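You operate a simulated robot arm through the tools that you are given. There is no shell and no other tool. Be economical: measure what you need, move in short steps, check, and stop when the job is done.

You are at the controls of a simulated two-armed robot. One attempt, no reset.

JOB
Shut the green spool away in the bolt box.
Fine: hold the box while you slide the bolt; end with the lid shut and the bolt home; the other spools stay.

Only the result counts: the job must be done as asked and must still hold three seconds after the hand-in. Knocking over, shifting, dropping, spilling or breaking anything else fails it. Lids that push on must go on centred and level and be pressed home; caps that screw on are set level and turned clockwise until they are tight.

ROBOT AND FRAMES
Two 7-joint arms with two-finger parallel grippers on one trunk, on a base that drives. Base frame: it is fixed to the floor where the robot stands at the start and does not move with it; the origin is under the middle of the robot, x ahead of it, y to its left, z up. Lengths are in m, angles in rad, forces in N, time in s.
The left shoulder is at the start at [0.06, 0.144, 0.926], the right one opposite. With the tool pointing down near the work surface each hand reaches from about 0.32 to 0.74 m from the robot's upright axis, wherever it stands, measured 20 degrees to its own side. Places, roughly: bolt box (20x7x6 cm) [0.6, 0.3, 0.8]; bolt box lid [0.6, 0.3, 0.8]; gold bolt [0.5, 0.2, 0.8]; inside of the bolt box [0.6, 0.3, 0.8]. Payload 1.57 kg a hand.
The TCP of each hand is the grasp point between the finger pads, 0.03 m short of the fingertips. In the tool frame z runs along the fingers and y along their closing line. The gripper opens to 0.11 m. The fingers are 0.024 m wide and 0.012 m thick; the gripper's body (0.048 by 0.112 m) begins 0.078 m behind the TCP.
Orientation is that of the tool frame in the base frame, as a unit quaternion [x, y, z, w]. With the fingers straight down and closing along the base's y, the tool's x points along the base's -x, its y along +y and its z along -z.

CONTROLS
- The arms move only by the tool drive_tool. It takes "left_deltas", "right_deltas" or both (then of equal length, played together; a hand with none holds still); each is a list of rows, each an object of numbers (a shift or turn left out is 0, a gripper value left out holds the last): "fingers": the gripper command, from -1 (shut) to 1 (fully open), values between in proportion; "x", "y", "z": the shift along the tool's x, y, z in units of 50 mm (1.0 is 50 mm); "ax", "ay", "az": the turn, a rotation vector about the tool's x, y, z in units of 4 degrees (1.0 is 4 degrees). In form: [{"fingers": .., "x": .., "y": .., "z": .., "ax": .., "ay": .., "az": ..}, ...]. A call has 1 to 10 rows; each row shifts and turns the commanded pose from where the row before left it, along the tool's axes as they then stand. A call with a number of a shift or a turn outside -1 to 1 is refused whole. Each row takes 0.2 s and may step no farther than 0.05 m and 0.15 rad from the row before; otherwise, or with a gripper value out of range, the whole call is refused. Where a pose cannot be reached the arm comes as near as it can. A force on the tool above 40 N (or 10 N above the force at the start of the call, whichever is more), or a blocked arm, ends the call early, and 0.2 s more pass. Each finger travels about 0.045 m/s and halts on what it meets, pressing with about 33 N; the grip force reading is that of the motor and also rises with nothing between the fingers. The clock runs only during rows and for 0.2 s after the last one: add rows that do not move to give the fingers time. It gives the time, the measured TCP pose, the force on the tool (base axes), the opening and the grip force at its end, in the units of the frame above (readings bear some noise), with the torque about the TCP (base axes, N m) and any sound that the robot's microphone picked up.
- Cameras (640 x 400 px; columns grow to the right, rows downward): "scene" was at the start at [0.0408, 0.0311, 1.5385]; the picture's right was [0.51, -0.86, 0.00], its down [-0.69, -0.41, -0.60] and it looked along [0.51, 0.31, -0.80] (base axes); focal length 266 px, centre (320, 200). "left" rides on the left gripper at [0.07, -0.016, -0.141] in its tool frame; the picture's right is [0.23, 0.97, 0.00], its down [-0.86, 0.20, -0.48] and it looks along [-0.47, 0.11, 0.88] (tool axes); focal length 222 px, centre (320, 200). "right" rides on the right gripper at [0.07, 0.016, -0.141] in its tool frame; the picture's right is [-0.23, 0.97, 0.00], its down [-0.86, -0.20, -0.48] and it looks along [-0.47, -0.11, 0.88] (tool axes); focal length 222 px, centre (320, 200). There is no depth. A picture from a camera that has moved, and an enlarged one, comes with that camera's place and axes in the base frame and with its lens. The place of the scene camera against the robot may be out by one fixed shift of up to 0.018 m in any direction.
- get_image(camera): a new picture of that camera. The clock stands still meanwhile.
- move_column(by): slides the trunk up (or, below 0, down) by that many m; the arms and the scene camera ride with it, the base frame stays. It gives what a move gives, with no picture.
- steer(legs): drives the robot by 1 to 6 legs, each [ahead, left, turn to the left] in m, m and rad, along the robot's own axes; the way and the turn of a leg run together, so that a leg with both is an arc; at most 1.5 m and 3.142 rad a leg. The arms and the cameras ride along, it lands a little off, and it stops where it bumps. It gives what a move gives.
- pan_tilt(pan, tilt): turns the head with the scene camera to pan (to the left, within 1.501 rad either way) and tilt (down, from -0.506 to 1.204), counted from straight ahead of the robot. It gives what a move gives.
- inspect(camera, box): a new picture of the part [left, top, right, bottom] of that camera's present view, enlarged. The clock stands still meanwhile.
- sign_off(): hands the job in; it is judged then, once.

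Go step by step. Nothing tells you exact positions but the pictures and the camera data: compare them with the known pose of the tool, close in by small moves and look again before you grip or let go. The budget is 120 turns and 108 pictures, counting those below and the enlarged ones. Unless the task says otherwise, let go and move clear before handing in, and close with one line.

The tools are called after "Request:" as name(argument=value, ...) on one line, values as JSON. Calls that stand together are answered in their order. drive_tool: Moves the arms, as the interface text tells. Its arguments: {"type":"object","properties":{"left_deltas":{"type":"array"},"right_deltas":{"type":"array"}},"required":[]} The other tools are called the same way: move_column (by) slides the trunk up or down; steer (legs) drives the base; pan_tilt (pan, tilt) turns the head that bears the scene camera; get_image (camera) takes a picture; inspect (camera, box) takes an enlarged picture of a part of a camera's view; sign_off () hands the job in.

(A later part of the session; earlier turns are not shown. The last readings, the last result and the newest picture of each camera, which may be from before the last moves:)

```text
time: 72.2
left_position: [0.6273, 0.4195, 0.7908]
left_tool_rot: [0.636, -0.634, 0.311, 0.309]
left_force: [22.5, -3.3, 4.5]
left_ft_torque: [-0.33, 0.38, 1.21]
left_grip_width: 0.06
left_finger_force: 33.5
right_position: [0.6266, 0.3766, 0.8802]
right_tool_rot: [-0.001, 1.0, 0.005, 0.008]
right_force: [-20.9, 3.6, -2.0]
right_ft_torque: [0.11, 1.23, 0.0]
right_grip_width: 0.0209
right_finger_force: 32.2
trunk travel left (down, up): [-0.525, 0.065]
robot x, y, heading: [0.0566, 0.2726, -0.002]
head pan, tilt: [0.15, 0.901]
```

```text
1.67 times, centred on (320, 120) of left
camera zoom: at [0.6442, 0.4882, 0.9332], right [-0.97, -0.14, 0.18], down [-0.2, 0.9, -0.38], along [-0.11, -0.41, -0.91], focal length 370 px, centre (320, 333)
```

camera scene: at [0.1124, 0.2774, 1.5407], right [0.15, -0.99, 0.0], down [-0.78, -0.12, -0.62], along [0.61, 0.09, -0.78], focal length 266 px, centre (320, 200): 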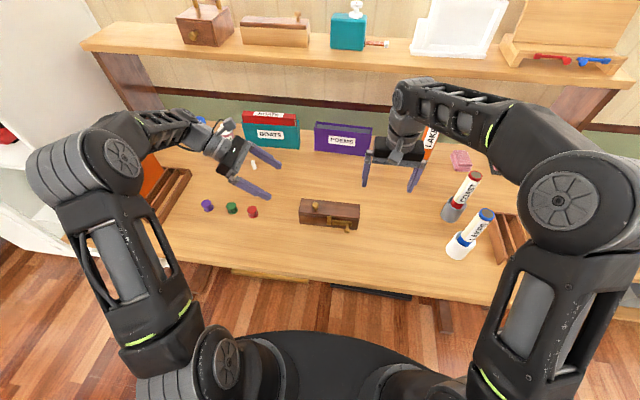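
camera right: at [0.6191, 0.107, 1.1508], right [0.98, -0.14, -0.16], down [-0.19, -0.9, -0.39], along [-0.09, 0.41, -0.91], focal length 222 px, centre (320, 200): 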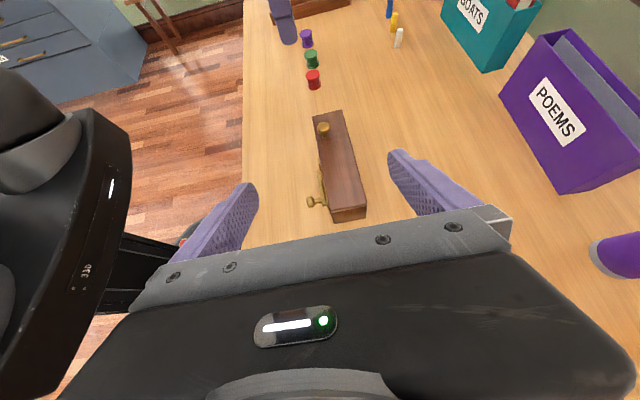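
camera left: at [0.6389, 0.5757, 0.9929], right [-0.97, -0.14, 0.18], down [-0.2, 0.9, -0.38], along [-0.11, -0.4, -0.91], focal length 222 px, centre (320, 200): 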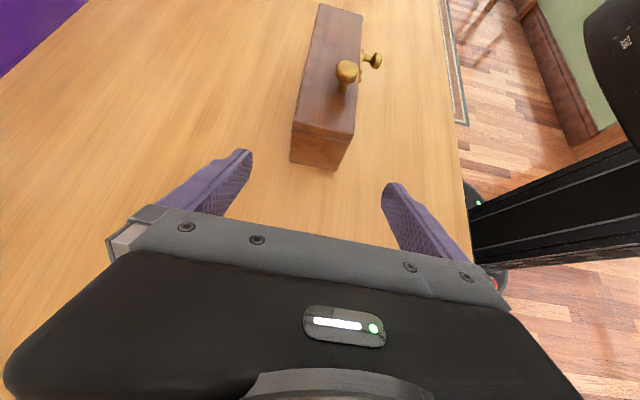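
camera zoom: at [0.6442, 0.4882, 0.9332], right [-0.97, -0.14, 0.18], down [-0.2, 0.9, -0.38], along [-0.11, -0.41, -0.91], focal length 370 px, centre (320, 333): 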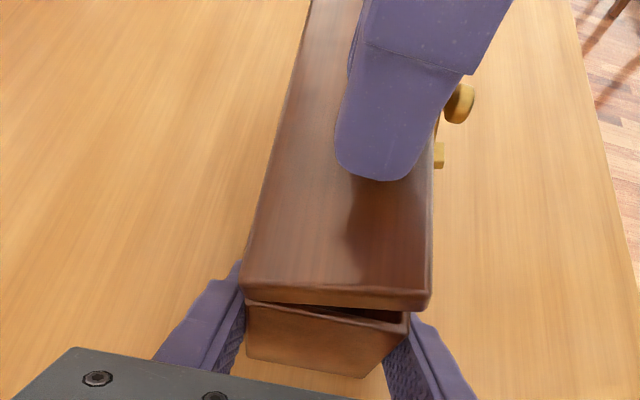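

Request:
drive_tool(right_deltas=[{"ay": 1}, {"ay": 1}, {"ay": 1}, {"ay": 1}, {}])

Request:
inspect(camera="left", box=[160, 0, 480, 240])

```text
time: 73.4
left_position: [0.6232, 0.4174, 0.7893]
left_tool_rot: [-0.634, 0.636, -0.309, -0.312]
left_force: [-8.3, -5.3, 4.4]
left_ft_torque: [-0.06, -0.64, 0.07]
left_grip_width: 0.0601
left_finger_force: 32.9
right_position: [0.6293, 0.3756, 0.8815]
right_tool_rot: [-0.001, 0.998, 0.005, -0.058]
right_force: [11.8, 6.6, 13.5]
right_ft_torque: [0.17, -1.04, -0.08]
right_grip_width: 0.0205
right_finger_force: 32.8
right hand out of reach, approached as far as the arm can: row 3, 4
trunk travel left (down, up): [-0.525, 0.065]
robot x, y, heading: [0.0624, 0.2722, -0.002]
head pan, tilt: [0.15, 0.901]
```

```text
1.67 times, centred on (320, 120) of left
camera zoom: at [0.6415, 0.4874, 0.9327], right [-0.97, -0.14, 0.18], down [-0.2, 0.9, -0.38], along [-0.11, -0.41, -0.91], focal length 370 px, centre (320, 333)
```

zoom: 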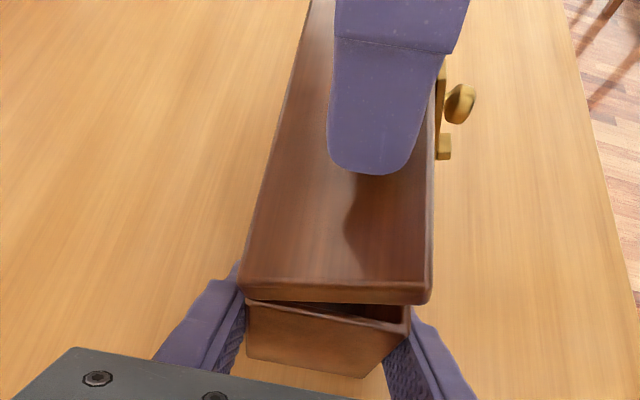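

The right wrist can't tilt further, so I'll take the tilt back and open along the arc by translation, letting the knob turn in the pads.

Request:
drive_tool(right_deltas=[{"ay": -1, "x": -0.04, "z": -0.04}, {"ay": -1, "x": -0.08, "z": -0.03}, {"ay": -1, "x": -0.09, "z": -0.03}, {"ay": -1, "x": -0.1, "z": -0.02}, {}])

Request:
inspect(camera="left", box=[160, 0, 480, 240])

```text
time: 74.6
left_position: [0.6267, 0.4189, 0.7899]
left_tool_rot: [-0.635, 0.636, -0.31, -0.31]
left_force: [20.4, -8.6, -0.7]
left_ft_torque: [0.49, 0.51, 0.9]
left_grip_width: 0.0598
left_finger_force: 32.8
right_position: [0.642, 0.3747, 0.8857]
right_tool_rot: [0.0, 0.997, 0.004, 0.077]
right_force: [-19.8, 9.4, -1.1]
right_ft_torque: [0.17, 1.22, -0.04]
right_grip_width: 0.0208
right_finger_force: 33.3
trunk travel left (down, up): [-0.525, 0.065]
robot x, y, heading: [0.0567, 0.2722, -0.002]
head pan, tilt: [0.15, 0.901]
```

```text
1.67 times, centred on (320, 120) of left
camera zoom: at [0.6438, 0.4879, 0.9332], right [-0.97, -0.14, 0.18], down [-0.2, 0.9, -0.38], along [-0.11, -0.41, -0.91], focal length 370 px, centre (320, 333)
```

zoom: 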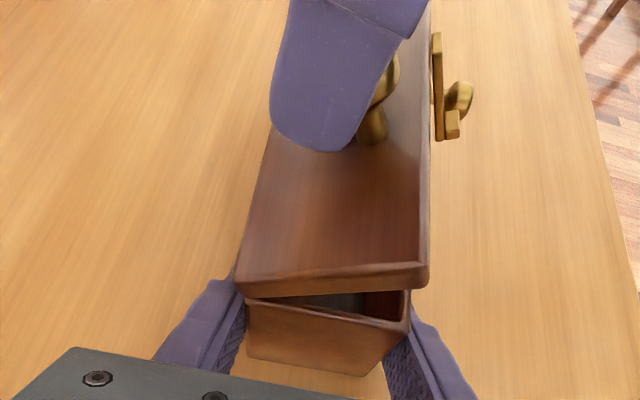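

The knob is slipping in the pads. There's a better way: with the box held, pushing the knob toward +x from the front swings the lid open without a grip. I'll lower the lid and let go first.

Request:
drive_tool(right_deltas=[{"ay": 1, "x": 0.15, "z": 0.06}, {"ay": 1, "x": 0.15, "z": 0.08}, {"x": 0.15, "z": 0.1}, {"x": 0.05, "z": 0.04}, {"fingers": -0.2}, {}, {}, {}])

Request:
inspect(camera="left", box=[160, 0, 480, 240])

Request:
inspect(camera="right", box=[200, 80, 440, 240])

```text
time: 76.4
left_position: [0.6255, 0.4188, 0.7888]
left_tool_rot: [0.636, -0.635, 0.31, 0.31]
left_force: [1.5, 1.4, -1.9]
left_ft_torque: [-0.08, 0.01, 0.12]
left_grip_width: 0.0599
left_finger_force: 32.8
right_position: [0.6184, 0.3745, 0.8689]
right_tool_rot: [0.0, 1.0, 0.004, 0.009]
right_force: [0.1, -0.4, -0.4]
right_ft_torque: [-0.05, 0.02, 0.01]
right_grip_width: 0.0443
right_finger_force: 0.0
trunk travel left (down, up): [-0.525, 0.065]
robot x, y, heading: [0.0636, 0.2754, 0.001]
head pan, tilt: [0.15, 0.901]
```

```text
1.67 times, centred on (320, 120) of left
camera zoom: at [0.6434, 0.488, 0.9325], right [-0.97, -0.14, 0.18], down [-0.2, 0.9, -0.38], along [-0.11, -0.4, -0.91], focal length 370 px, centre (320, 333)
```

zoom: 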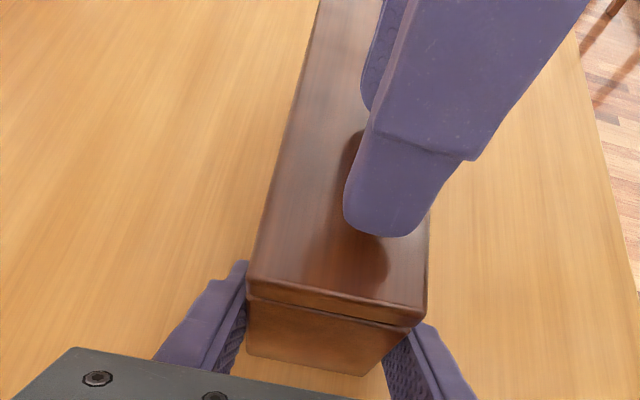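

```text
2.50 times, centred on (320, 160) of right
camera zoom: at [0.5463, 0.391, 1.0085], right [0.23, 0.97, 0.01], down [0.85, -0.2, 0.49], along [0.48, -0.1, -0.87], focal length 555 px, centre (320, 300)
```

zoom: 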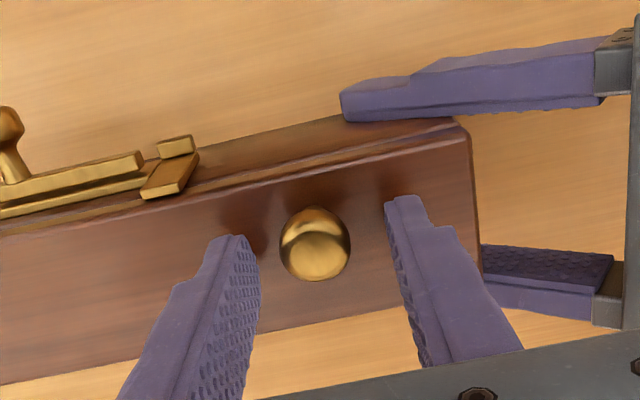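

The lid is closed. For a slack cage around the knob I need the fingers in front of and behind it, so I'll raise the right hand and turn it 90°, camera to -y.

Request:
drive_tool(right_deltas=[{"z": -1}, {"z": -1}, {"az": -1}, {"az": -1}, {"az": -1}, {"az": -1}, {"az": -1}, {"az": -1}, {"az": -1}, {"az": -1}])

Request:
drive_tool(right_deltas=[{"az": -1}, {"az": -1}, {"az": -1}, {"az": -1}, {"az": -1}, {"az": -1}, {"az": -1}, {"az": -1}, {"az": -1}, {"az": -1}])

Request:
drive_tool(right_deltas=[{"az": -1}, {"az": -1}, {"az": -1}, {"az": -1}, {"az": -0.5}, {}])

Request:
inspect(camera="right", box=[160, 50, 480, 250])

```text
time: 78.6
left_position: [0.6257, 0.4186, 0.7894]
left_tool_rot: [0.636, -0.635, 0.31, 0.309]
left_force: [-0.1, -0.1, -2.2]
left_ft_torque: [0.24, -0.02, 0.02]
left_grip_width: 0.0597
left_finger_force: 33.0
right_position: [0.6191, 0.3743, 0.969]
right_tool_rot: [-0.276, 0.961, 0.001, 0.009]
right_force: [-0.4, 0.8, -0.4]
right_ft_torque: [0.02, 0.0, -0.03]
right_grip_width: 0.044
right_finger_force: 0.1
trunk travel left (down, up): [-0.525, 0.065]
robot x, y, heading: [0.058, 0.2739, 0.005]
head pan, tilt: [0.15, 0.901]
```

```text
time: 80.8
left_position: [0.6251, 0.4199, 0.7917]
left_tool_rot: [0.636, -0.635, 0.31, 0.31]
left_force: [-0.4, 0.7, -2.5]
left_ft_torque: [0.26, 0.01, -0.01]
left_grip_width: 0.0599
left_finger_force: 33.3
right_position: [0.6185, 0.3745, 0.9698]
right_tool_rot: [-0.589, 0.808, -0.003, 0.009]
right_force: [-0.3, 0.5, -0.5]
right_ft_torque: [-0.01, 0.01, 0.03]
right_grip_width: 0.0441
right_finger_force: 0.0
trunk travel left (down, up): [-0.525, 0.065]
robot x, y, heading: [0.0598, 0.2732, -0.001]
head pan, tilt: [0.15, 0.901]
```

```text
time: 82.2
left_position: [0.6255, 0.4203, 0.7907]
left_tool_rot: [-0.635, 0.636, -0.31, -0.31]
left_force: [0.4, -0.8, -2.9]
left_ft_torque: [0.28, 0.0, 0.03]
left_grip_width: 0.0597
left_finger_force: 32.9
right_position: [0.617, 0.375, 0.9691]
right_tool_rot: [0.708, -0.707, 0.004, -0.009]
right_force: [-0.2, 0.6, -0.3]
right_ft_torque: [0.0, -0.03, 0.0]
right_grip_width: 0.0442
right_finger_force: 0.0
trunk travel left (down, up): [-0.525, 0.065]
robot x, y, heading: [0.0639, 0.2722, -0.001]
head pan, tilt: [0.15, 0.901]
```

```text
2.00 times, centred on (320, 150) of right
camera zoom: at [0.5985, 0.3037, 1.1092], right [-0.97, 0.23, -0.02], down [0.19, 0.85, 0.49], along [0.12, 0.47, -0.87], focal length 444 px, centre (320, 300)
```

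zoom: 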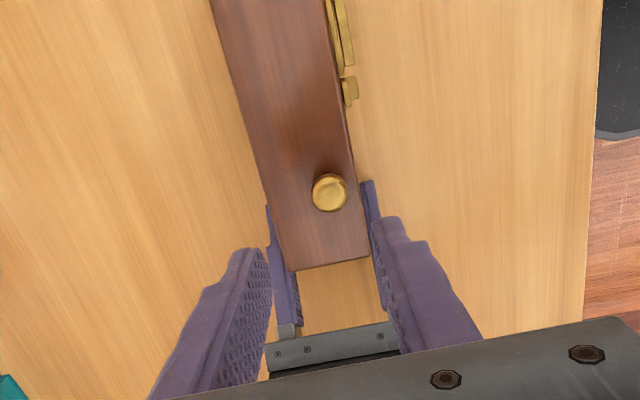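

Request:
drive_tool(right_deltas=[{"x": 0.04, "z": 0.9}, {"z": 0.95}, {"y": -0.1}, {}])

Request:
inspect(camera="right", box=[160, 50, 480, 250])

Request:
inspect(camera="left", box=[160, 0, 480, 240])

```text
time: 83.2
left_position: [0.6255, 0.4188, 0.7893]
left_tool_rot: [-0.635, 0.635, -0.31, -0.31]
left_force: [0.3, -0.5, -3.3]
left_ft_torque: [0.23, 0.0, 0.01]
left_grip_width: 0.0595
left_finger_force: 32.3
right_position: [0.6243, 0.375, 0.8764]
right_tool_rot: [0.707, -0.707, 0.004, -0.009]
right_force: [-0.3, -0.4, -0.5]
right_ft_torque: [0.0, 0.02, -0.02]
right_grip_width: 0.0442
right_finger_force: 0.1
trunk travel left (down, up): [-0.525, 0.065]
robot x, y, heading: [0.0635, 0.2739, -0.004]
head pan, tilt: [0.15, 0.901]
```

```text
2.00 times, centred on (320, 150) of right
camera zoom: at [0.6055, 0.3047, 1.0161], right [-0.97, 0.23, -0.02], down [0.19, 0.85, 0.49], along [0.12, 0.47, -0.87], focal length 444 px, centre (320, 300)
```

zoom: 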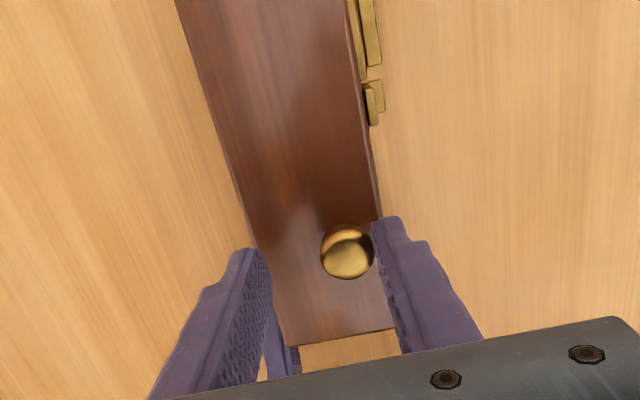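

```text
1.67 times, centred on (320, 120) of left
camera zoom: at [0.6435, 0.4879, 0.9327], right [-0.97, -0.14, 0.18], down [-0.2, 0.9, -0.38], along [-0.11, -0.41, -0.91], focal length 370 px, centre (320, 333)
```

zoom: 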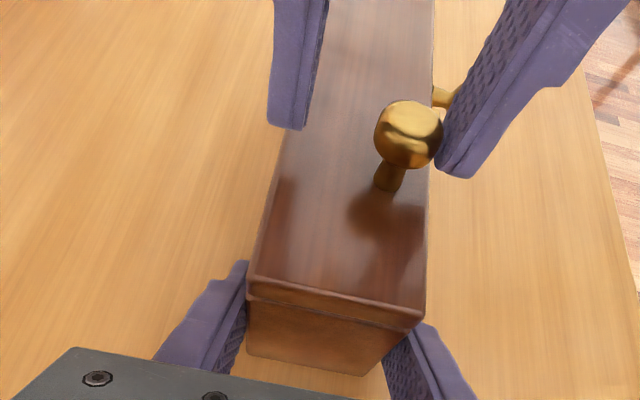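

The knob sits just behind the front finger. Pushing +x while following the arc up.

Request:
drive_tool(right_deltas=[{"y": -0.12, "z": -0.1}, {"y": -0.15, "z": -0.12}, {"y": -0.15, "z": -0.1}, {"y": -0.15, "z": -0.08}, {}])

Request:
inspect(camera="left", box=[160, 0, 480, 240])

```text
time: 84.4
left_position: [0.6258, 0.4195, 0.7899]
left_tool_rot: [-0.635, 0.636, -0.31, -0.31]
left_force: [-0.2, 0.3, -2.5]
left_ft_torque: [0.26, -0.01, 0.02]
left_grip_width: 0.0598
left_finger_force: 33.0
right_position: [0.6539, 0.3731, 0.8992]
right_tool_rot: [0.707, -0.707, 0.004, -0.009]
right_force: [0.3, 0.0, 0.0]
right_ft_torque: [-0.02, 0.02, 0.01]
right_grip_width: 0.0441
right_finger_force: 0.2
trunk travel left (down, up): [-0.525, 0.065]
robot x, y, heading: [0.0599, 0.274, 0.0]
head pan, tilt: [0.15, 0.901]
```

```text
1.67 times, centred on (320, 120) of left
camera zoom: at [0.6433, 0.4878, 0.9327], right [-0.97, -0.14, 0.18], down [-0.2, 0.9, -0.38], along [-0.11, -0.41, -0.91], focal length 370 px, centre (320, 333)
```

zoom: 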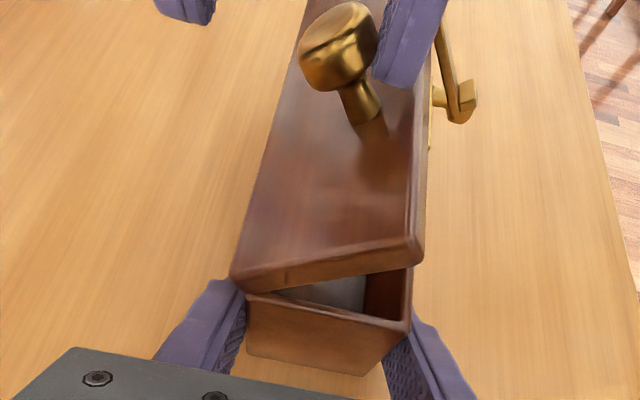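

Works beautifully, with almost no force. Continuing.

Request:
drive_tool(right_deltas=[{"y": -0.15, "z": -0.06}, {"y": -0.15, "z": -0.04}, {"y": -0.15, "z": -0.02}, {}])

Request:
inspect(camera="left", box=[160, 0, 480, 240])

```text
time: 85.4
left_position: [0.6248, 0.4196, 0.7906]
left_tool_rot: [0.636, -0.636, 0.31, 0.31]
left_force: [1.2, -0.5, -2.7]
left_ft_torque: [0.22, -0.01, -0.02]
left_grip_width: 0.0602
left_finger_force: 33.0
right_position: [0.673, 0.3744, 0.9041]
right_tool_rot: [-0.707, 0.707, -0.004, 0.01]
right_force: [-0.8, -0.6, 0.1]
right_ft_torque: [0.01, 0.03, 0.0]
right_grip_width: 0.0443
right_finger_force: 0.1
trunk travel left (down, up): [-0.525, 0.065]
robot x, y, heading: [0.0616, 0.2756, 0.005]
head pan, tilt: [0.15, 0.901]
```

```text
1.67 times, centred on (320, 120) of left
camera zoom: at [0.6434, 0.4878, 0.9327], right [-0.97, -0.14, 0.18], down [-0.2, 0.9, -0.38], along [-0.11, -0.41, -0.91], focal length 370 px, centre (320, 333)
```

zoom: 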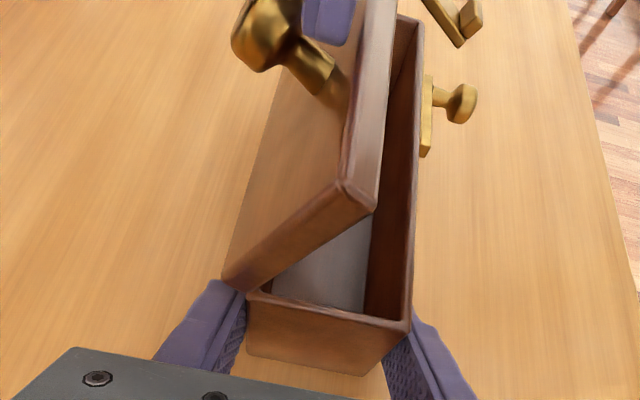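

Request:
drive_tool(right_deltas=[{"y": -0.15, "z": 0.02}, {"y": -0.15, "z": 0.04}, {"y": -0.15, "z": 0.04}, {"y": -0.15, "z": 0.04}, {}])

Request:
inspect(camera="left", box=[160, 0, 480, 240])

Request:
inspect(camera="scene", box=[220, 150, 380, 250])

```text
time: 86.6
left_position: [0.6249, 0.4189, 0.7902]
left_tool_rot: [0.636, -0.635, 0.31, 0.309]
left_force: [-0.5, 2.3, -3.5]
left_ft_torque: [-0.15, 0.01, -0.03]
left_grip_width: 0.0599
left_finger_force: 33.2
right_position: [0.6896, 0.3733, 0.9008]
right_tool_rot: [-0.707, 0.707, -0.004, 0.01]
right_force: [1.1, -3.7, 1.4]
right_ft_torque: [-0.1, 0.01, 0.1]
right_grip_width: 0.0435
right_finger_force: 0.1
right hand out of reach, approached as far as the arm can: row 3, 4
trunk travel left (down, up): [-0.525, 0.065]
robot x, y, heading: [0.0578, 0.2737, 0.002]
head pan, tilt: [0.15, 0.901]
```

```text
1.67 times, centred on (320, 120) of left
camera zoom: at [0.6433, 0.4881, 0.9327], right [-0.97, -0.14, 0.18], down [-0.2, 0.9, -0.38], along [-0.11, -0.4, -0.91], focal length 370 px, centre (320, 333)
```

zoom: 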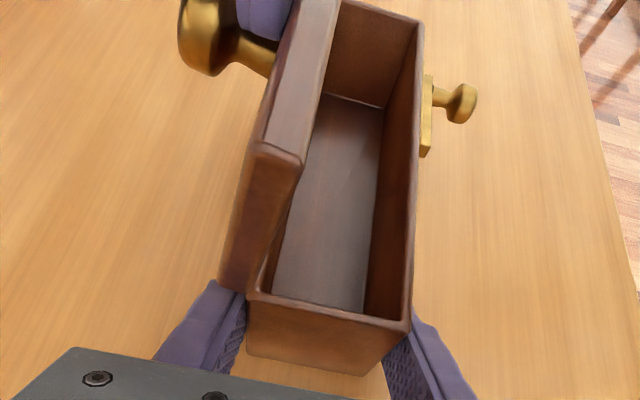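

```text
4.00 times, centred on (300, 200) of scene
camera zoom: at [0.1125, 0.2774, 1.5407], right [0.15, -0.99, 0.0], down [-0.78, -0.12, -0.62], along [0.61, 0.09, -0.78], focal length 1064 px, centre (400, 200)
```

zoom: 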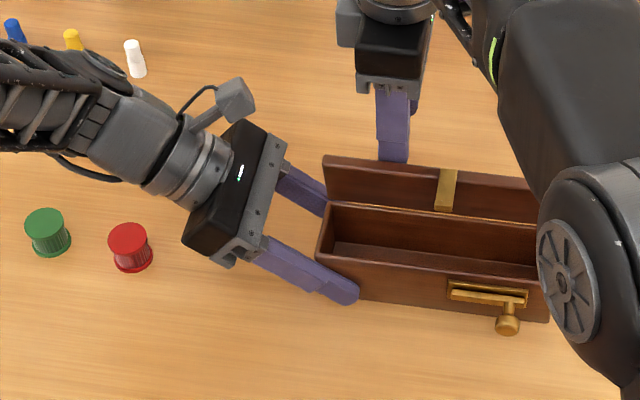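

Request:
get_image(camera="right")

```text
30 pictures are left
camera right: at [0.6699, 0.3029, 1.04], right [-0.97, 0.23, -0.02], down [0.19, 0.85, 0.49], along [0.13, 0.47, -0.87], focal length 222 px, centre (320, 200)
```

right: 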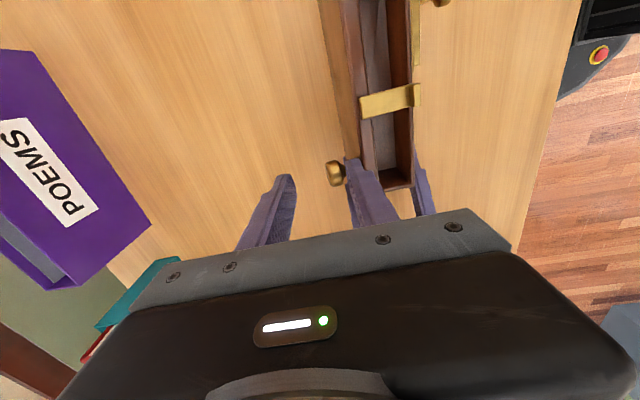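

The lid is near vertical but the arm is at its reach. Closing the fingers will carry the knob about 12 mm further back.

Request:
drive_tool(right_deltas=[{"fingers": -1}, {}, {}, {}, {}])

Request:
inspect(camera="left", box=[160, 0, 480, 240])

```text
time: 87.8
left_position: [0.6247, 0.4186, 0.7902]
left_tool_rot: [0.636, -0.636, 0.309, 0.309]
left_force: [-0.3, -0.2, -2.6]
left_ft_torque: [0.23, 0.02, -0.02]
left_grip_width: 0.0599
left_finger_force: 32.8
right_position: [0.6889, 0.3732, 0.9013]
right_tool_rot: [0.708, -0.706, 0.005, -0.01]
right_force: [0.6, 0.0, -0.2]
right_ft_torque: [-0.03, 0.02, 0.0]
right_grip_width: 0.0001
right_finger_force: 21.8
trunk travel left (down, up): [-0.525, 0.065]
robot x, y, heading: [0.0672, 0.2728, 0.003]
head pan, tilt: [0.15, 0.901]
```

```text
1.67 times, centred on (320, 120) of left
camera zoom: at [0.6434, 0.4878, 0.9327], right [-0.97, -0.14, 0.18], down [-0.2, 0.9, -0.38], along [-0.11, -0.41, -0.91], focal length 370 px, centre (320, 333)
```

zoom: 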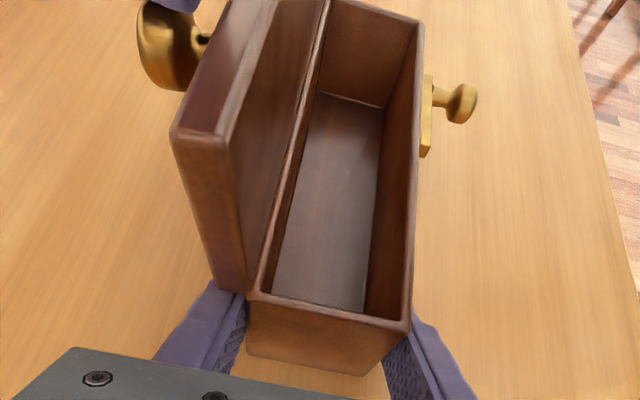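

The lid now leans back past vertical on its own. I'll raise the right hand clear, then check.

Request:
drive_tool(right_deltas=[{"z": -0.6}, {"z": -1}, {"z": -1}, {"x": 0.9}, {"x": 1}, {"x": 1}, {"x": 1}, {}])

Request:
inspect(camera="left", box=[160, 0, 480, 240])

```text
time: 89.6
left_position: [0.6264, 0.4187, 0.7901]
left_tool_rot: [-0.635, 0.636, -0.31, -0.31]
left_force: [-0.6, 1.2, -2.8]
left_ft_torque: [0.24, 0.01, 0.0]
left_grip_width: 0.0596
left_finger_force: 33.1
right_position: [0.6592, 0.1802, 0.959]
right_tool_rot: [0.708, -0.706, 0.004, -0.009]
right_force: [-0.3, -0.4, 0.2]
right_ft_torque: [-0.01, 0.02, 0.0]
right_grip_width: 0.0
right_finger_force: 21.2
right hand out of reach, approached as far as the arm can: row 1, 2, 3
trunk travel left (down, up): [-0.525, 0.065]
robot x, y, heading: [0.0604, 0.2722, -0.001]
head pan, tilt: [0.15, 0.901]
```

```text
1.67 times, centred on (320, 120) of left
camera zoom: at [0.6434, 0.4883, 0.9326], right [-0.97, -0.14, 0.18], down [-0.2, 0.9, -0.38], along [-0.11, -0.41, -0.91], focal length 370 px, centre (320, 333)
```

zoom: 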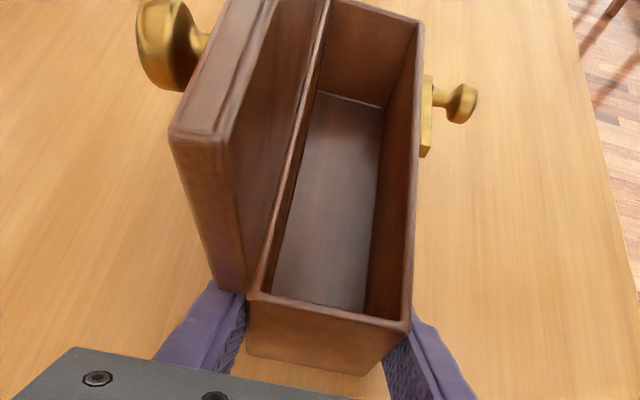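

Request:
drive_tool(left_deltas=[{"fingers": 1}, {}, {}, {}, {"x": -0.4, "z": -0.5}, {"x": -0.35, "z": -0.45}, {"x": 0.787, "z": -0.615}, {"x": 0.787, "z": -0.615}, {"x": 0.787, "z": -0.615}, {"x": 0.787, "z": -0.615}], right_deltas=[{}, {"y": 0.8}, {"y": 0.8}, {"z": -0.8}, {"z": -0.8}, {}, {}, {}, {}, {}])

Request:
drive_tool(left_deltas=[{"ay": -1}, {"ay": -1}, {"ay": -1}, {"ay": -1}, {"ay": -1}, {"ay": -1}, {"ay": -1}, {"ay": -1}, {"ay": -1}, {"ay": -1}])

Request:
drive_tool(left_deltas=[{"ay": -1}, {"ay": -1}, {"ay": -1}, {"az": 1}, {"az": 1}, {"az": 1}, {"az": 1}, {"az": 1}, {"az": 1}, {"az": 1}])

Request:
drive_tool(left_deltas=[{"az": 1}, {"az": 1}, {"az": 1}, {"az": 1}, {"az": 1}, {"az": 1}, {"az": 1}, {"az": 1}, {"az": 1}, {"az": 1}])

Request:
drive_tool(left_deltas=[{"az": 1}, {"az": 1}, {"az": 1}, {"az": 1}, {"az": 1}, {"az": 0.5}, {}])

Request:
get_image(camera="scene")

```text
time: 91.8
left_position: [0.6252, 0.4786, 0.9917]
left_tool_rot: [-0.635, 0.636, -0.31, -0.311]
left_force: [0.1, 1.1, 0.6]
left_ft_torque: [0.02, -0.01, 0.01]
left_grip_width: 0.11
left_finger_force: 0.0
right_position: [0.577, 0.1781, 1.0383]
right_tool_rot: [0.707, -0.707, 0.004, -0.009]
right_force: [0.4, -0.5, -0.2]
right_ft_torque: [-0.04, -0.02, -0.02]
right_grip_width: 0.0002
right_finger_force: 21.7
trunk travel left (down, up): [-0.525, 0.065]
robot x, y, heading: [0.0593, 0.2741, -0.004]
head pan, tilt: [0.15, 0.901]
```

```text
time: 94.0
left_position: [0.6258, 0.4792, 0.9911]
left_tool_rot: [-0.703, 0.703, -0.073, -0.073]
left_force: [-0.9, 0.0, 0.2]
left_ft_torque: [-0.01, -0.02, 0.03]
left_grip_width: 0.1101
left_finger_force: 0.1
right_position: [0.5765, 0.1779, 1.0363]
right_tool_rot: [0.707, -0.707, 0.004, -0.009]
right_force: [0.6, 0.0, 0.1]
right_ft_torque: [-0.01, -0.01, -0.01]
right_grip_width: 0.0
right_finger_force: 22.0
trunk travel left (down, up): [-0.525, 0.065]
robot x, y, heading: [0.0591, 0.2723, -0.002]
head pan, tilt: [0.15, 0.901]
```

```text
time: 96.2
left_position: [0.6263, 0.4781, 0.9927]
left_tool_rot: [-0.514, 0.858, 0.0, -0.001]
left_force: [-0.4, -0.4, 0.9]
left_ft_torque: [0.02, 0.02, 0.04]
left_grip_width: 0.1099
left_finger_force: 0.1
right_position: [0.5769, 0.1795, 1.0371]
right_tool_rot: [0.707, -0.707, 0.005, -0.009]
right_force: [-1.0, 0.6, -0.2]
right_ft_torque: [0.0, -0.03, -0.03]
right_grip_width: 0.0001
right_finger_force: 21.5
trunk travel left (down, up): [-0.525, 0.065]
robot x, y, heading: [0.0595, 0.2728, 0.001]
head pan, tilt: [0.15, 0.901]
```

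```text
time: 98.4
left_position: [0.6264, 0.4781, 0.9916]
left_tool_rot: [-0.19, 0.982, 0.0, 0.0]
left_force: [-0.3, -0.2, -0.2]
left_ft_torque: [-0.04, 0.0, 0.03]
left_grip_width: 0.1098
left_finger_force: 0.0
right_position: [0.5765, 0.1788, 1.0364]
right_tool_rot: [-0.707, 0.707, -0.004, 0.01]
right_force: [-0.2, 0.8, -0.5]
right_ft_torque: [0.02, 0.0, 0.02]
right_grip_width: 0.0
right_finger_force: 21.0
trunk travel left (down, up): [-0.525, 0.065]
robot x, y, heading: [0.057, 0.2739, -0.004]
head pan, tilt: [0.15, 0.901]
```

```text
time: 100.0
left_position: [0.6266, 0.4782, 0.9922]
left_tool_rot: [0.0, 1.0, 0.0, 0.0]
left_force: [0.0, -0.7, 0.2]
left_ft_torque: [0.0, 0.02, -0.01]
left_grip_width: 0.1099
left_finger_force: 0.0
right_position: [0.5771, 0.1793, 1.0356]
right_tool_rot: [0.707, -0.707, 0.004, -0.01]
right_force: [-0.1, 0.1, 0.4]
right_ft_torque: [0.02, -0.02, -0.02]
right_grip_width: 0.0
right_finger_force: 20.9
trunk travel left (down, up): [-0.525, 0.065]
robot x, y, heading: [0.0581, 0.2691, -0.005]
head pan, tilt: [0.15, 0.901]
```

```text
27 pictures are left
camera scene: at [0.1124, 0.2772, 1.5407], right [0.15, -0.99, 0.0], down [-0.78, -0.12, -0.62], along [0.61, 0.09, -0.78], focal length 266 px, centre (320, 200)
```

scene: 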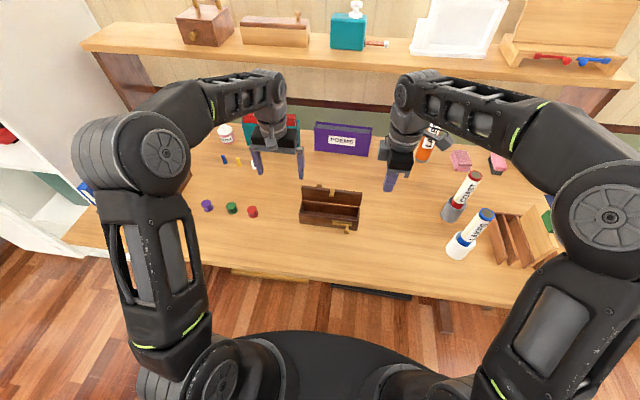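

The lid stays open by itself. Now the left hand goes over the green spool.

Request:
drive_tool(left_deltas=[{"y": 1, "fingers": 0.05}, {"y": 1}, {"y": 1}, {"y": 0.88, "x": 0.24}, {"z": 1}, {"z": 1}, {}])

Request:
inspect(camera="left", box=[200, 80, 440, 240])

```text
time: 101.6
left_position: [0.6114, 0.6722, 0.8927]
left_tool_rot: [0.0, 1.0, 0.0, 0.0]
left_force: [-0.5, 0.2, 0.4]
left_ft_torque: [-0.02, -0.03, 0.0]
left_grip_width: 0.0578
left_finger_force: 0.0
right_position: [0.5759, 0.1784, 1.0373]
right_tool_rot: [-0.707, 0.707, -0.005, 0.009]
right_force: [-0.6, -0.3, -0.2]
right_ft_torque: [-0.04, 0.02, 0.01]
right_grip_width: 0.0
right_finger_force: 21.5
trunk travel left (down, up): [-0.525, 0.065]
robot x, y, heading: [0.0617, 0.2732, 0.0]
head pan, tilt: [0.15, 0.901]
```

```text
2.50 times, centred on (320, 160) of left
camera zoom: at [0.5442, 0.6561, 1.0355], right [-0.23, 0.97, 0.0], down [0.86, 0.2, 0.48], along [0.47, 0.11, -0.88], focal length 555 px, centre (320, 300)
```

zoom: 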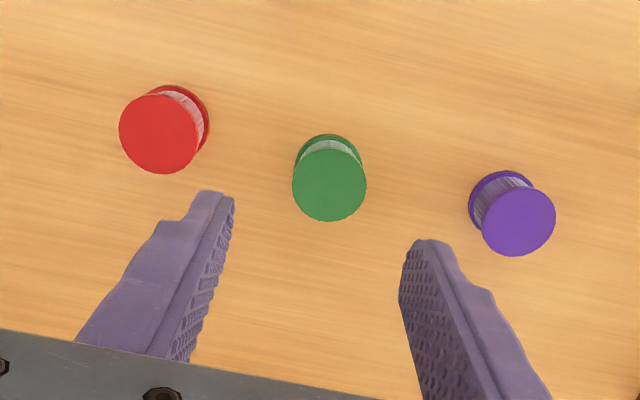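

Request:
drive_tool(left_deltas=[{"x": -0.08, "y": 0.1, "z": 0.6}, {"z": 0.7}, {"z": 0.54}, {"fingers": -1}, {}, {}, {}])

Request:
inspect(camera="left", box=[200, 80, 440, 240])

```text
time: 103.2
left_position: [0.6175, 0.6784, 0.8002]
left_tool_rot: [0.0, 1.0, 0.0, -0.001]
left_force: [-0.5, 1.4, 1.6]
left_ft_torque: [0.05, 0.02, 0.0]
left_grip_width: 0.0312
left_finger_force: 33.1
right_position: [0.5767, 0.1782, 1.037]
right_tool_rot: [-0.706, 0.708, -0.005, 0.009]
right_force: [-0.1, 0.6, 0.2]
right_ft_torque: [-0.03, -0.02, 0.02]
right_grip_width: 0.0002
right_finger_force: 21.3
trunk travel left (down, up): [-0.525, 0.065]
robot x, y, heading: [0.0631, 0.2742, -0.003]
head pan, tilt: [0.15, 0.901]
```

```text
2.50 times, centred on (320, 160) of left
camera zoom: at [0.5486, 0.6623, 0.9427], right [-0.23, 0.97, 0.0], down [0.86, 0.2, 0.48], along [0.47, 0.11, -0.88], focal length 555 px, centre (320, 300)
```

zoom: 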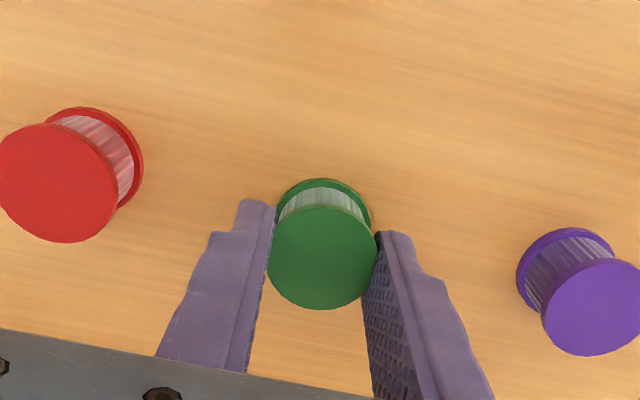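

Spool gripped. Lifting it and carrying it over the box.

Request:
drive_tool(left_deltas=[{"z": -0.8}, {"z": -1}, {"z": -1}, {"y": -1}, {"y": -1}, {"y": -1}, {"y": -1}, {"y": -1}, {"y": -1}, {"y": -0.06}])

Request:
drive_tool(left_deltas=[{"z": 0.7}, {"z": 0.6}, {}])

Request:
inspect(camera="left", box=[160, 60, 480, 260])

Request:
inspect(camera="scene", box=[260, 130, 400, 250])

```text
time: 105.4
left_position: [0.618, 0.3756, 0.9403]
left_tool_rot: [0.0, 1.0, 0.0, 0.0]
left_force: [-0.9, -0.9, -0.5]
left_ft_torque: [0.02, 0.0, -0.01]
left_grip_width: 0.0306
left_finger_force: 32.8
right_position: [0.5762, 0.1787, 1.0374]
right_tool_rot: [0.707, -0.707, 0.005, -0.009]
right_force: [-0.1, 0.1, 0.1]
right_ft_torque: [-0.02, -0.01, 0.02]
right_grip_width: 0.0
right_finger_force: 20.9
trunk travel left (down, up): [-0.525, 0.065]
robot x, y, heading: [0.0586, 0.2713, 0.001]
head pan, tilt: [0.15, 0.901]
```

```text
time: 106.2
left_position: [0.6184, 0.3737, 0.8745]
left_tool_rot: [0.0, 1.0, -0.001, 0.0]
left_force: [0.5, 0.9, -0.2]
left_ft_torque: [0.03, 0.03, 0.01]
left_grip_width: 0.0309
left_finger_force: 32.6
right_position: [0.577, 0.1783, 1.0368]
right_tool_rot: [-0.707, 0.707, -0.005, 0.009]
right_force: [0.5, -0.3, -0.4]
right_ft_torque: [-0.01, -0.01, 0.01]
right_grip_width: 0.0002
right_finger_force: 21.9
trunk travel left (down, up): [-0.525, 0.065]
robot x, y, heading: [0.0606, 0.2716, 0.003]
head pan, tilt: [0.15, 0.901]
```

```text
2.00 times, centred on (320, 160) of left
camera zoom: at [0.5498, 0.359, 1.0174], right [-0.23, 0.97, 0.0], down [0.86, 0.2, 0.48], along [0.47, 0.11, -0.88], focal length 444 px, centre (320, 280)
```

zoom: 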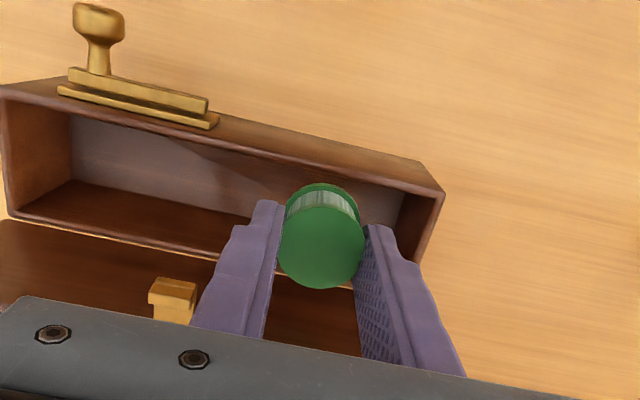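

```text
3.33 times, centred on (330, 190) of scene
camera zoom: at [0.1122, 0.2772, 1.5407], right [0.15, -0.99, 0.0], down [-0.77, -0.12, -0.62], along [0.61, 0.09, -0.78], focal length 887 px, centre (287, 233)
```

zoom: 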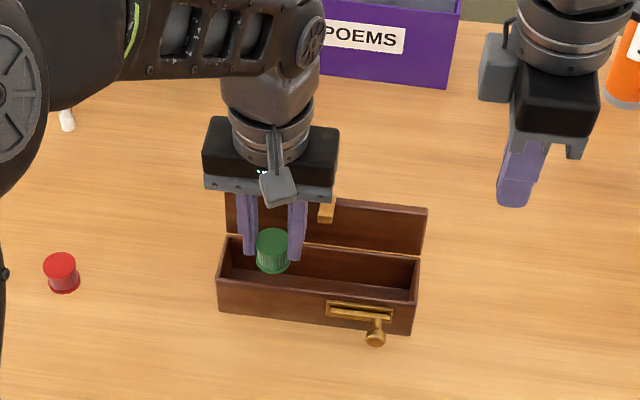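

I'll align over the box (centre x≈0.628, a bit toward +y to avoid the hasp), then lower.

Request:
drive_tool(left_deltas=[{"x": -0.17, "y": 0.24}, {"z": 0.4}, {"z": 0.4}, {"z": 0.32}, {}])

Request:
inspect(camera="left", box=[160, 60, 480, 260])

```text
time: 107.4
left_position: [0.6278, 0.3874, 0.82]
left_tool_rot: [0.0, 1.0, 0.0, 0.001]
left_force: [-0.9, 0.7, 0.0]
left_ft_torque: [-0.03, 0.05, 0.01]
left_grip_width: 0.0304
left_finger_force: 33.0
right_position: [0.5773, 0.1777, 1.037]
right_tool_rot: [-0.707, 0.707, -0.004, 0.009]
right_force: [0.1, 0.1, 0.0]
right_ft_torque: [0.0, 0.0, 0.02]
right_grip_width: 0.0003
right_finger_force: 21.5
trunk travel left (down, up): [-0.525, 0.065]
robot x, y, heading: [0.0573, 0.277, 0.0]
head pan, tilt: [0.15, 0.901]
```

```text
2.00 times, centred on (320, 160) of left
camera zoom: at [0.5596, 0.3703, 0.9619], right [-0.23, 0.97, 0.0], down [0.85, 0.2, 0.48], along [0.47, 0.11, -0.88], focal length 444 px, centre (320, 280)
```

zoom: 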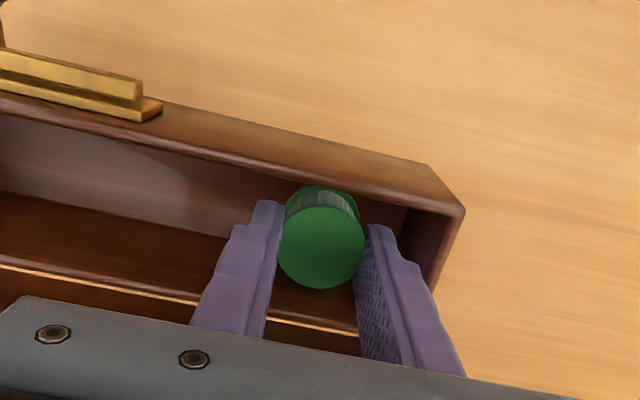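

Request:
drive_tool(left_deltas=[{"z": 0.1}, {"fingers": -0.24}, {}, {}, {"z": -0.5}, {"z": -0.8}, {"z": -1}, {"z": -0.6}, {}])

Request:
inspect(camera="left", box=[160, 60, 480, 260])

```text
time: 109.4
left_position: [0.6287, 0.3865, 0.9604]
left_tool_rot: [0.0, 1.0, 0.0, 0.001]
left_force: [0.1, -0.2, -0.3]
left_ft_torque: [-0.03, -0.03, -0.01]
left_grip_width: 0.0418
left_finger_force: 0.0
right_position: [0.5762, 0.1784, 1.0364]
right_tool_rot: [-0.707, 0.707, -0.004, 0.009]
right_force: [-0.2, -0.4, 0.7]
right_ft_torque: [-0.04, -0.01, 0.0]
right_grip_width: 0.0
right_finger_force: 21.2
trunk travel left (down, up): [-0.525, 0.065]
robot x, y, heading: [0.0586, 0.2733, 0.004]
head pan, tilt: [0.15, 0.901]
```

```text
2.00 times, centred on (320, 160) of left
camera zoom: at [0.5599, 0.3706, 1.1026], right [-0.23, 0.97, 0.0], down [0.86, 0.2, 0.48], along [0.47, 0.11, -0.88], focal length 444 px, centre (320, 280)
```

zoom: 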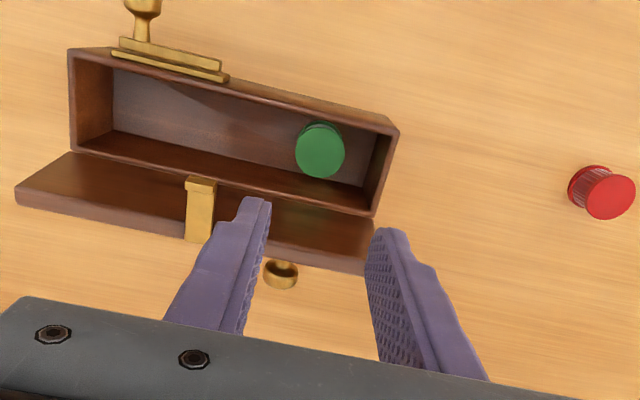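

The spool stands in the box. Next I'll close the lid: the left hand pushes it from behind while a right fingertip over the front rim catches it softly.

Request:
drive_tool(left_deltas=[{"fingers": -1, "x": -0.9}, {"x": -0.9, "y": 0.36}, {}, {}, {}, {}, {}, {}], right_deltas=[{"x": -0.8, "y": -0.24}, {"x": -0.8, "y": -0.24}, {"x": -0.24}, {"z": 1}, {"z": 1}, {"z": 0.9}, {"z": 0.45}, {}])

Request:
drive_tool(left_deltas=[{"z": 0.8}, {"z": 0.85}, {}])

Request:
inspect(camera="scene", box=[240, 120, 420, 250])

Request:
get_image(camera="left")

```text
time: 111.2
left_position: [0.717, 0.4041, 0.9596]
left_tool_rot: [0.0, 1.0, 0.001, 0.0]
left_force: [0.4, -0.5, -0.5]
left_ft_torque: [0.02, 0.0, -0.01]
left_grip_width: 0.0
left_finger_force: 21.0
right_position: [0.6046, 0.2722, 0.8692]
right_tool_rot: [0.707, -0.707, 0.004, -0.009]
right_force: [0.7, 0.0, -0.4]
right_ft_torque: [0.0, 0.0, 0.01]
right_grip_width: 0.0
right_finger_force: 21.2
trunk travel left (down, up): [-0.525, 0.065]
robot x, y, heading: [0.0592, 0.2726, -0.004]
head pan, tilt: [0.15, 0.901]
```

```text
time: 112.0
left_position: [0.7184, 0.4024, 0.8774]
left_tool_rot: [0.0, 1.0, 0.001, 0.0]
left_force: [0.3, -0.5, -0.2]
left_ft_torque: [-0.04, 0.01, -0.03]
left_grip_width: 0.0
left_finger_force: 21.2
right_position: [0.6032, 0.2723, 0.8695]
right_tool_rot: [0.707, -0.707, 0.004, -0.009]
right_force: [-0.7, -0.8, 0.6]
right_ft_torque: [0.0, -0.02, 0.0]
right_grip_width: 0.0
right_finger_force: 21.7
trunk travel left (down, up): [-0.525, 0.065]
robot x, y, heading: [0.0614, 0.2747, 0.002]
head pan, tilt: [0.15, 0.901]
```

```text
3.08 times, centred on (330, 185) of scene
camera zoom: at [0.1122, 0.2772, 1.5407], right [0.15, -0.99, 0.0], down [-0.77, -0.12, -0.62], along [0.61, 0.09, -0.78], focal length 819 px, centre (289, 246)
```

zoom: 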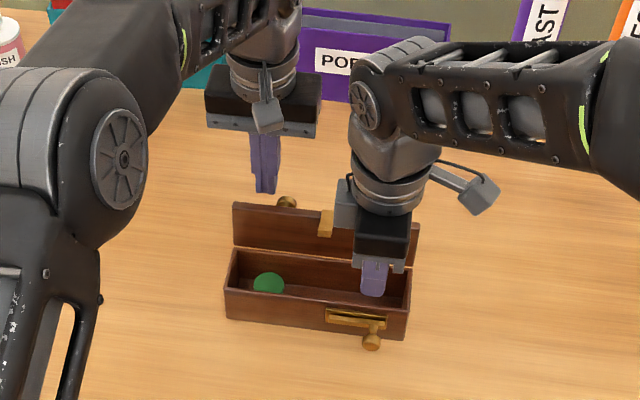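

```text
19 pictures are left
camera left: at [0.6502, 0.3867, 1.0192], right [-0.23, 0.97, 0.0], down [0.85, 0.2, 0.48], along [0.47, 0.11, -0.88], focal length 222 px, centre (320, 200)
```

left: 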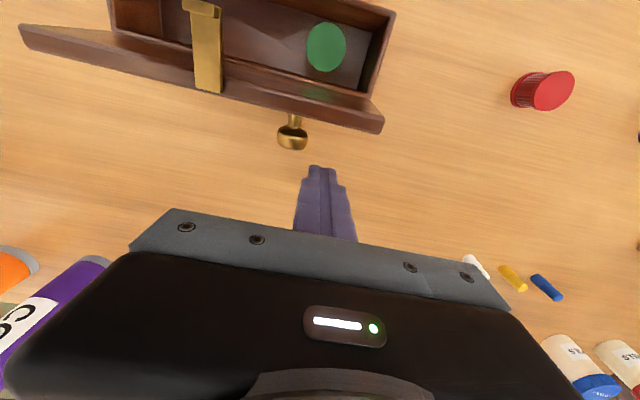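

Request:
drive_tool(left_deltas=[{"x": 0.25}, {"x": 0.2}, {"x": 0.2}, {"x": 0.2}, {"x": 0.2}, {"x": 0.2}, {}, {}])

Request:
inspect(camera="scene", box=[240, 120, 420, 250])

```text
time: 113.8
left_position: [0.6552, 0.4046, 0.8768]
left_tool_rot: [0.0, 1.0, 0.0, 0.0]
left_force: [-0.2, -0.4, 0.0]
left_ft_torque: [0.01, 0.03, 0.0]
left_grip_width: 0.0
left_finger_force: 20.9
right_position: [0.6044, 0.2724, 0.8692]
right_tool_rot: [-0.707, 0.707, -0.003, 0.009]
right_force: [0.0, 0.3, -0.3]
right_ft_torque: [0.01, -0.04, -0.01]
right_grip_width: 0.0004
right_finger_force: 21.0
trunk travel left (down, up): [-0.525, 0.065]
robot x, y, heading: [0.0627, 0.2731, 0.003]
head pan, tilt: [0.15, 0.901]
```

```text
3.08 times, centred on (330, 185) of scene
camera zoom: at [0.1124, 0.2772, 1.5407], right [0.15, -0.99, 0.0], down [-0.78, -0.12, -0.62], along [0.61, 0.09, -0.78], focal length 819 px, centre (289, 246)
```

zoom: 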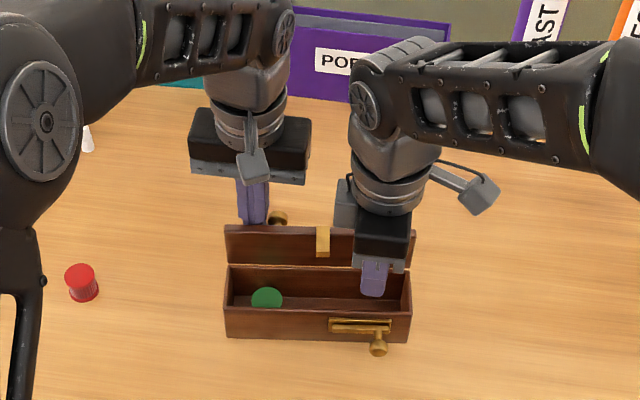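

The box slid a little with the lid still up. I'll push higher for more leverage.

Request:
drive_tool(left_deltas=[{"x": -0.1}, {"z": -0.28}, {"x": 0.15}, {"x": 0.12}, {"x": 0.12}, {"x": 0.12}, {"x": 0.12}, {}])

Request:
inspect(camera="scene", box=[240, 120, 420, 250])

```text
time: 115.6
left_position: [0.6283, 0.4042, 0.8886]
left_tool_rot: [0.0, 1.0, 0.0, 0.0]
left_force: [1.2, 0.3, 0.6]
left_ft_torque: [0.0, -0.03, 0.03]
left_grip_width: 0.0
left_finger_force: 21.5
right_position: [0.6043, 0.2727, 0.8682]
right_tool_rot: [0.707, -0.707, 0.005, -0.009]
right_force: [-1.1, -1.2, -1.0]
right_ft_torque: [0.02, 0.02, 0.06]
right_grip_width: 0.0001
right_finger_force: 21.2
trunk travel left (down, up): [-0.525, 0.065]
robot x, y, heading: [0.0587, 0.2756, -0.002]
head pan, tilt: [0.15, 0.901]
```

```text
3.08 times, centred on (330, 185) of scene
camera zoom: at [0.1122, 0.2772, 1.5407], right [0.15, -0.99, 0.0], down [-0.77, -0.12, -0.62], along [0.61, 0.09, -0.78], focal length 819 px, centre (289, 246)
```

zoom: 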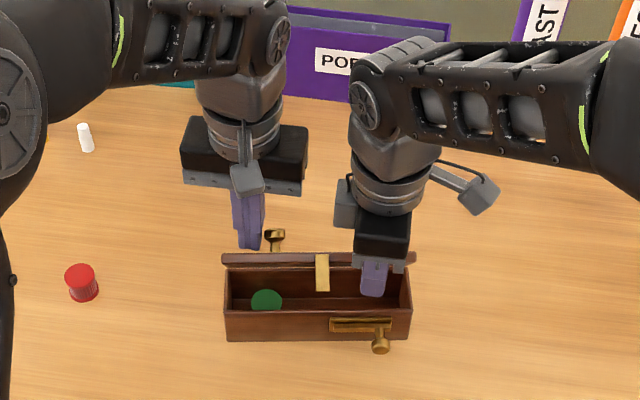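

The lid is past vertical and leaning on the right finger. I'll withdraw the right finger gradually toward -x to let it down.

Request:
drive_tool(right_deltas=[{"y": 0.12}, {"y": 0.12}, {"y": 0.12}, {"y": 0.12}, {"y": 0.12}, {"y": 0.12}, {"y": 0.12}, {"y": 0.2}, {}])

Request:
inspect(camera="scene", box=[240, 120, 420, 250])

```text
time: 117.6
left_position: [0.6285, 0.4048, 0.889]
left_tool_rot: [0.0, 1.0, 0.001, 0.001]
left_force: [-0.2, -0.2, 0.3]
left_ft_torque: [0.01, -0.01, 0.04]
left_grip_width: 0.0001
left_finger_force: 21.0
right_position: [0.5534, 0.2739, 0.868]
right_tool_rot: [-0.707, 0.707, -0.003, 0.009]
right_force: [0.8, 0.1, 0.0]
right_ft_torque: [-0.03, 0.01, 0.01]
right_grip_width: 0.0
right_finger_force: 21.6
trunk travel left (down, up): [-0.525, 0.065]
robot x, y, heading: [0.0625, 0.2752, 0.006]
head pan, tilt: [0.15, 0.901]
```

```text
3.08 times, centred on (330, 185) of scene
camera zoom: at [0.1125, 0.2773, 1.5407], right [0.15, -0.99, 0.0], down [-0.78, -0.12, -0.62], along [0.61, 0.09, -0.78], focal length 819 px, centre (289, 246)
```

zoom: 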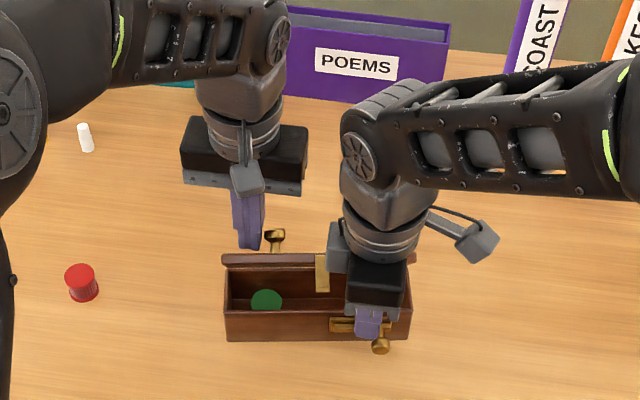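

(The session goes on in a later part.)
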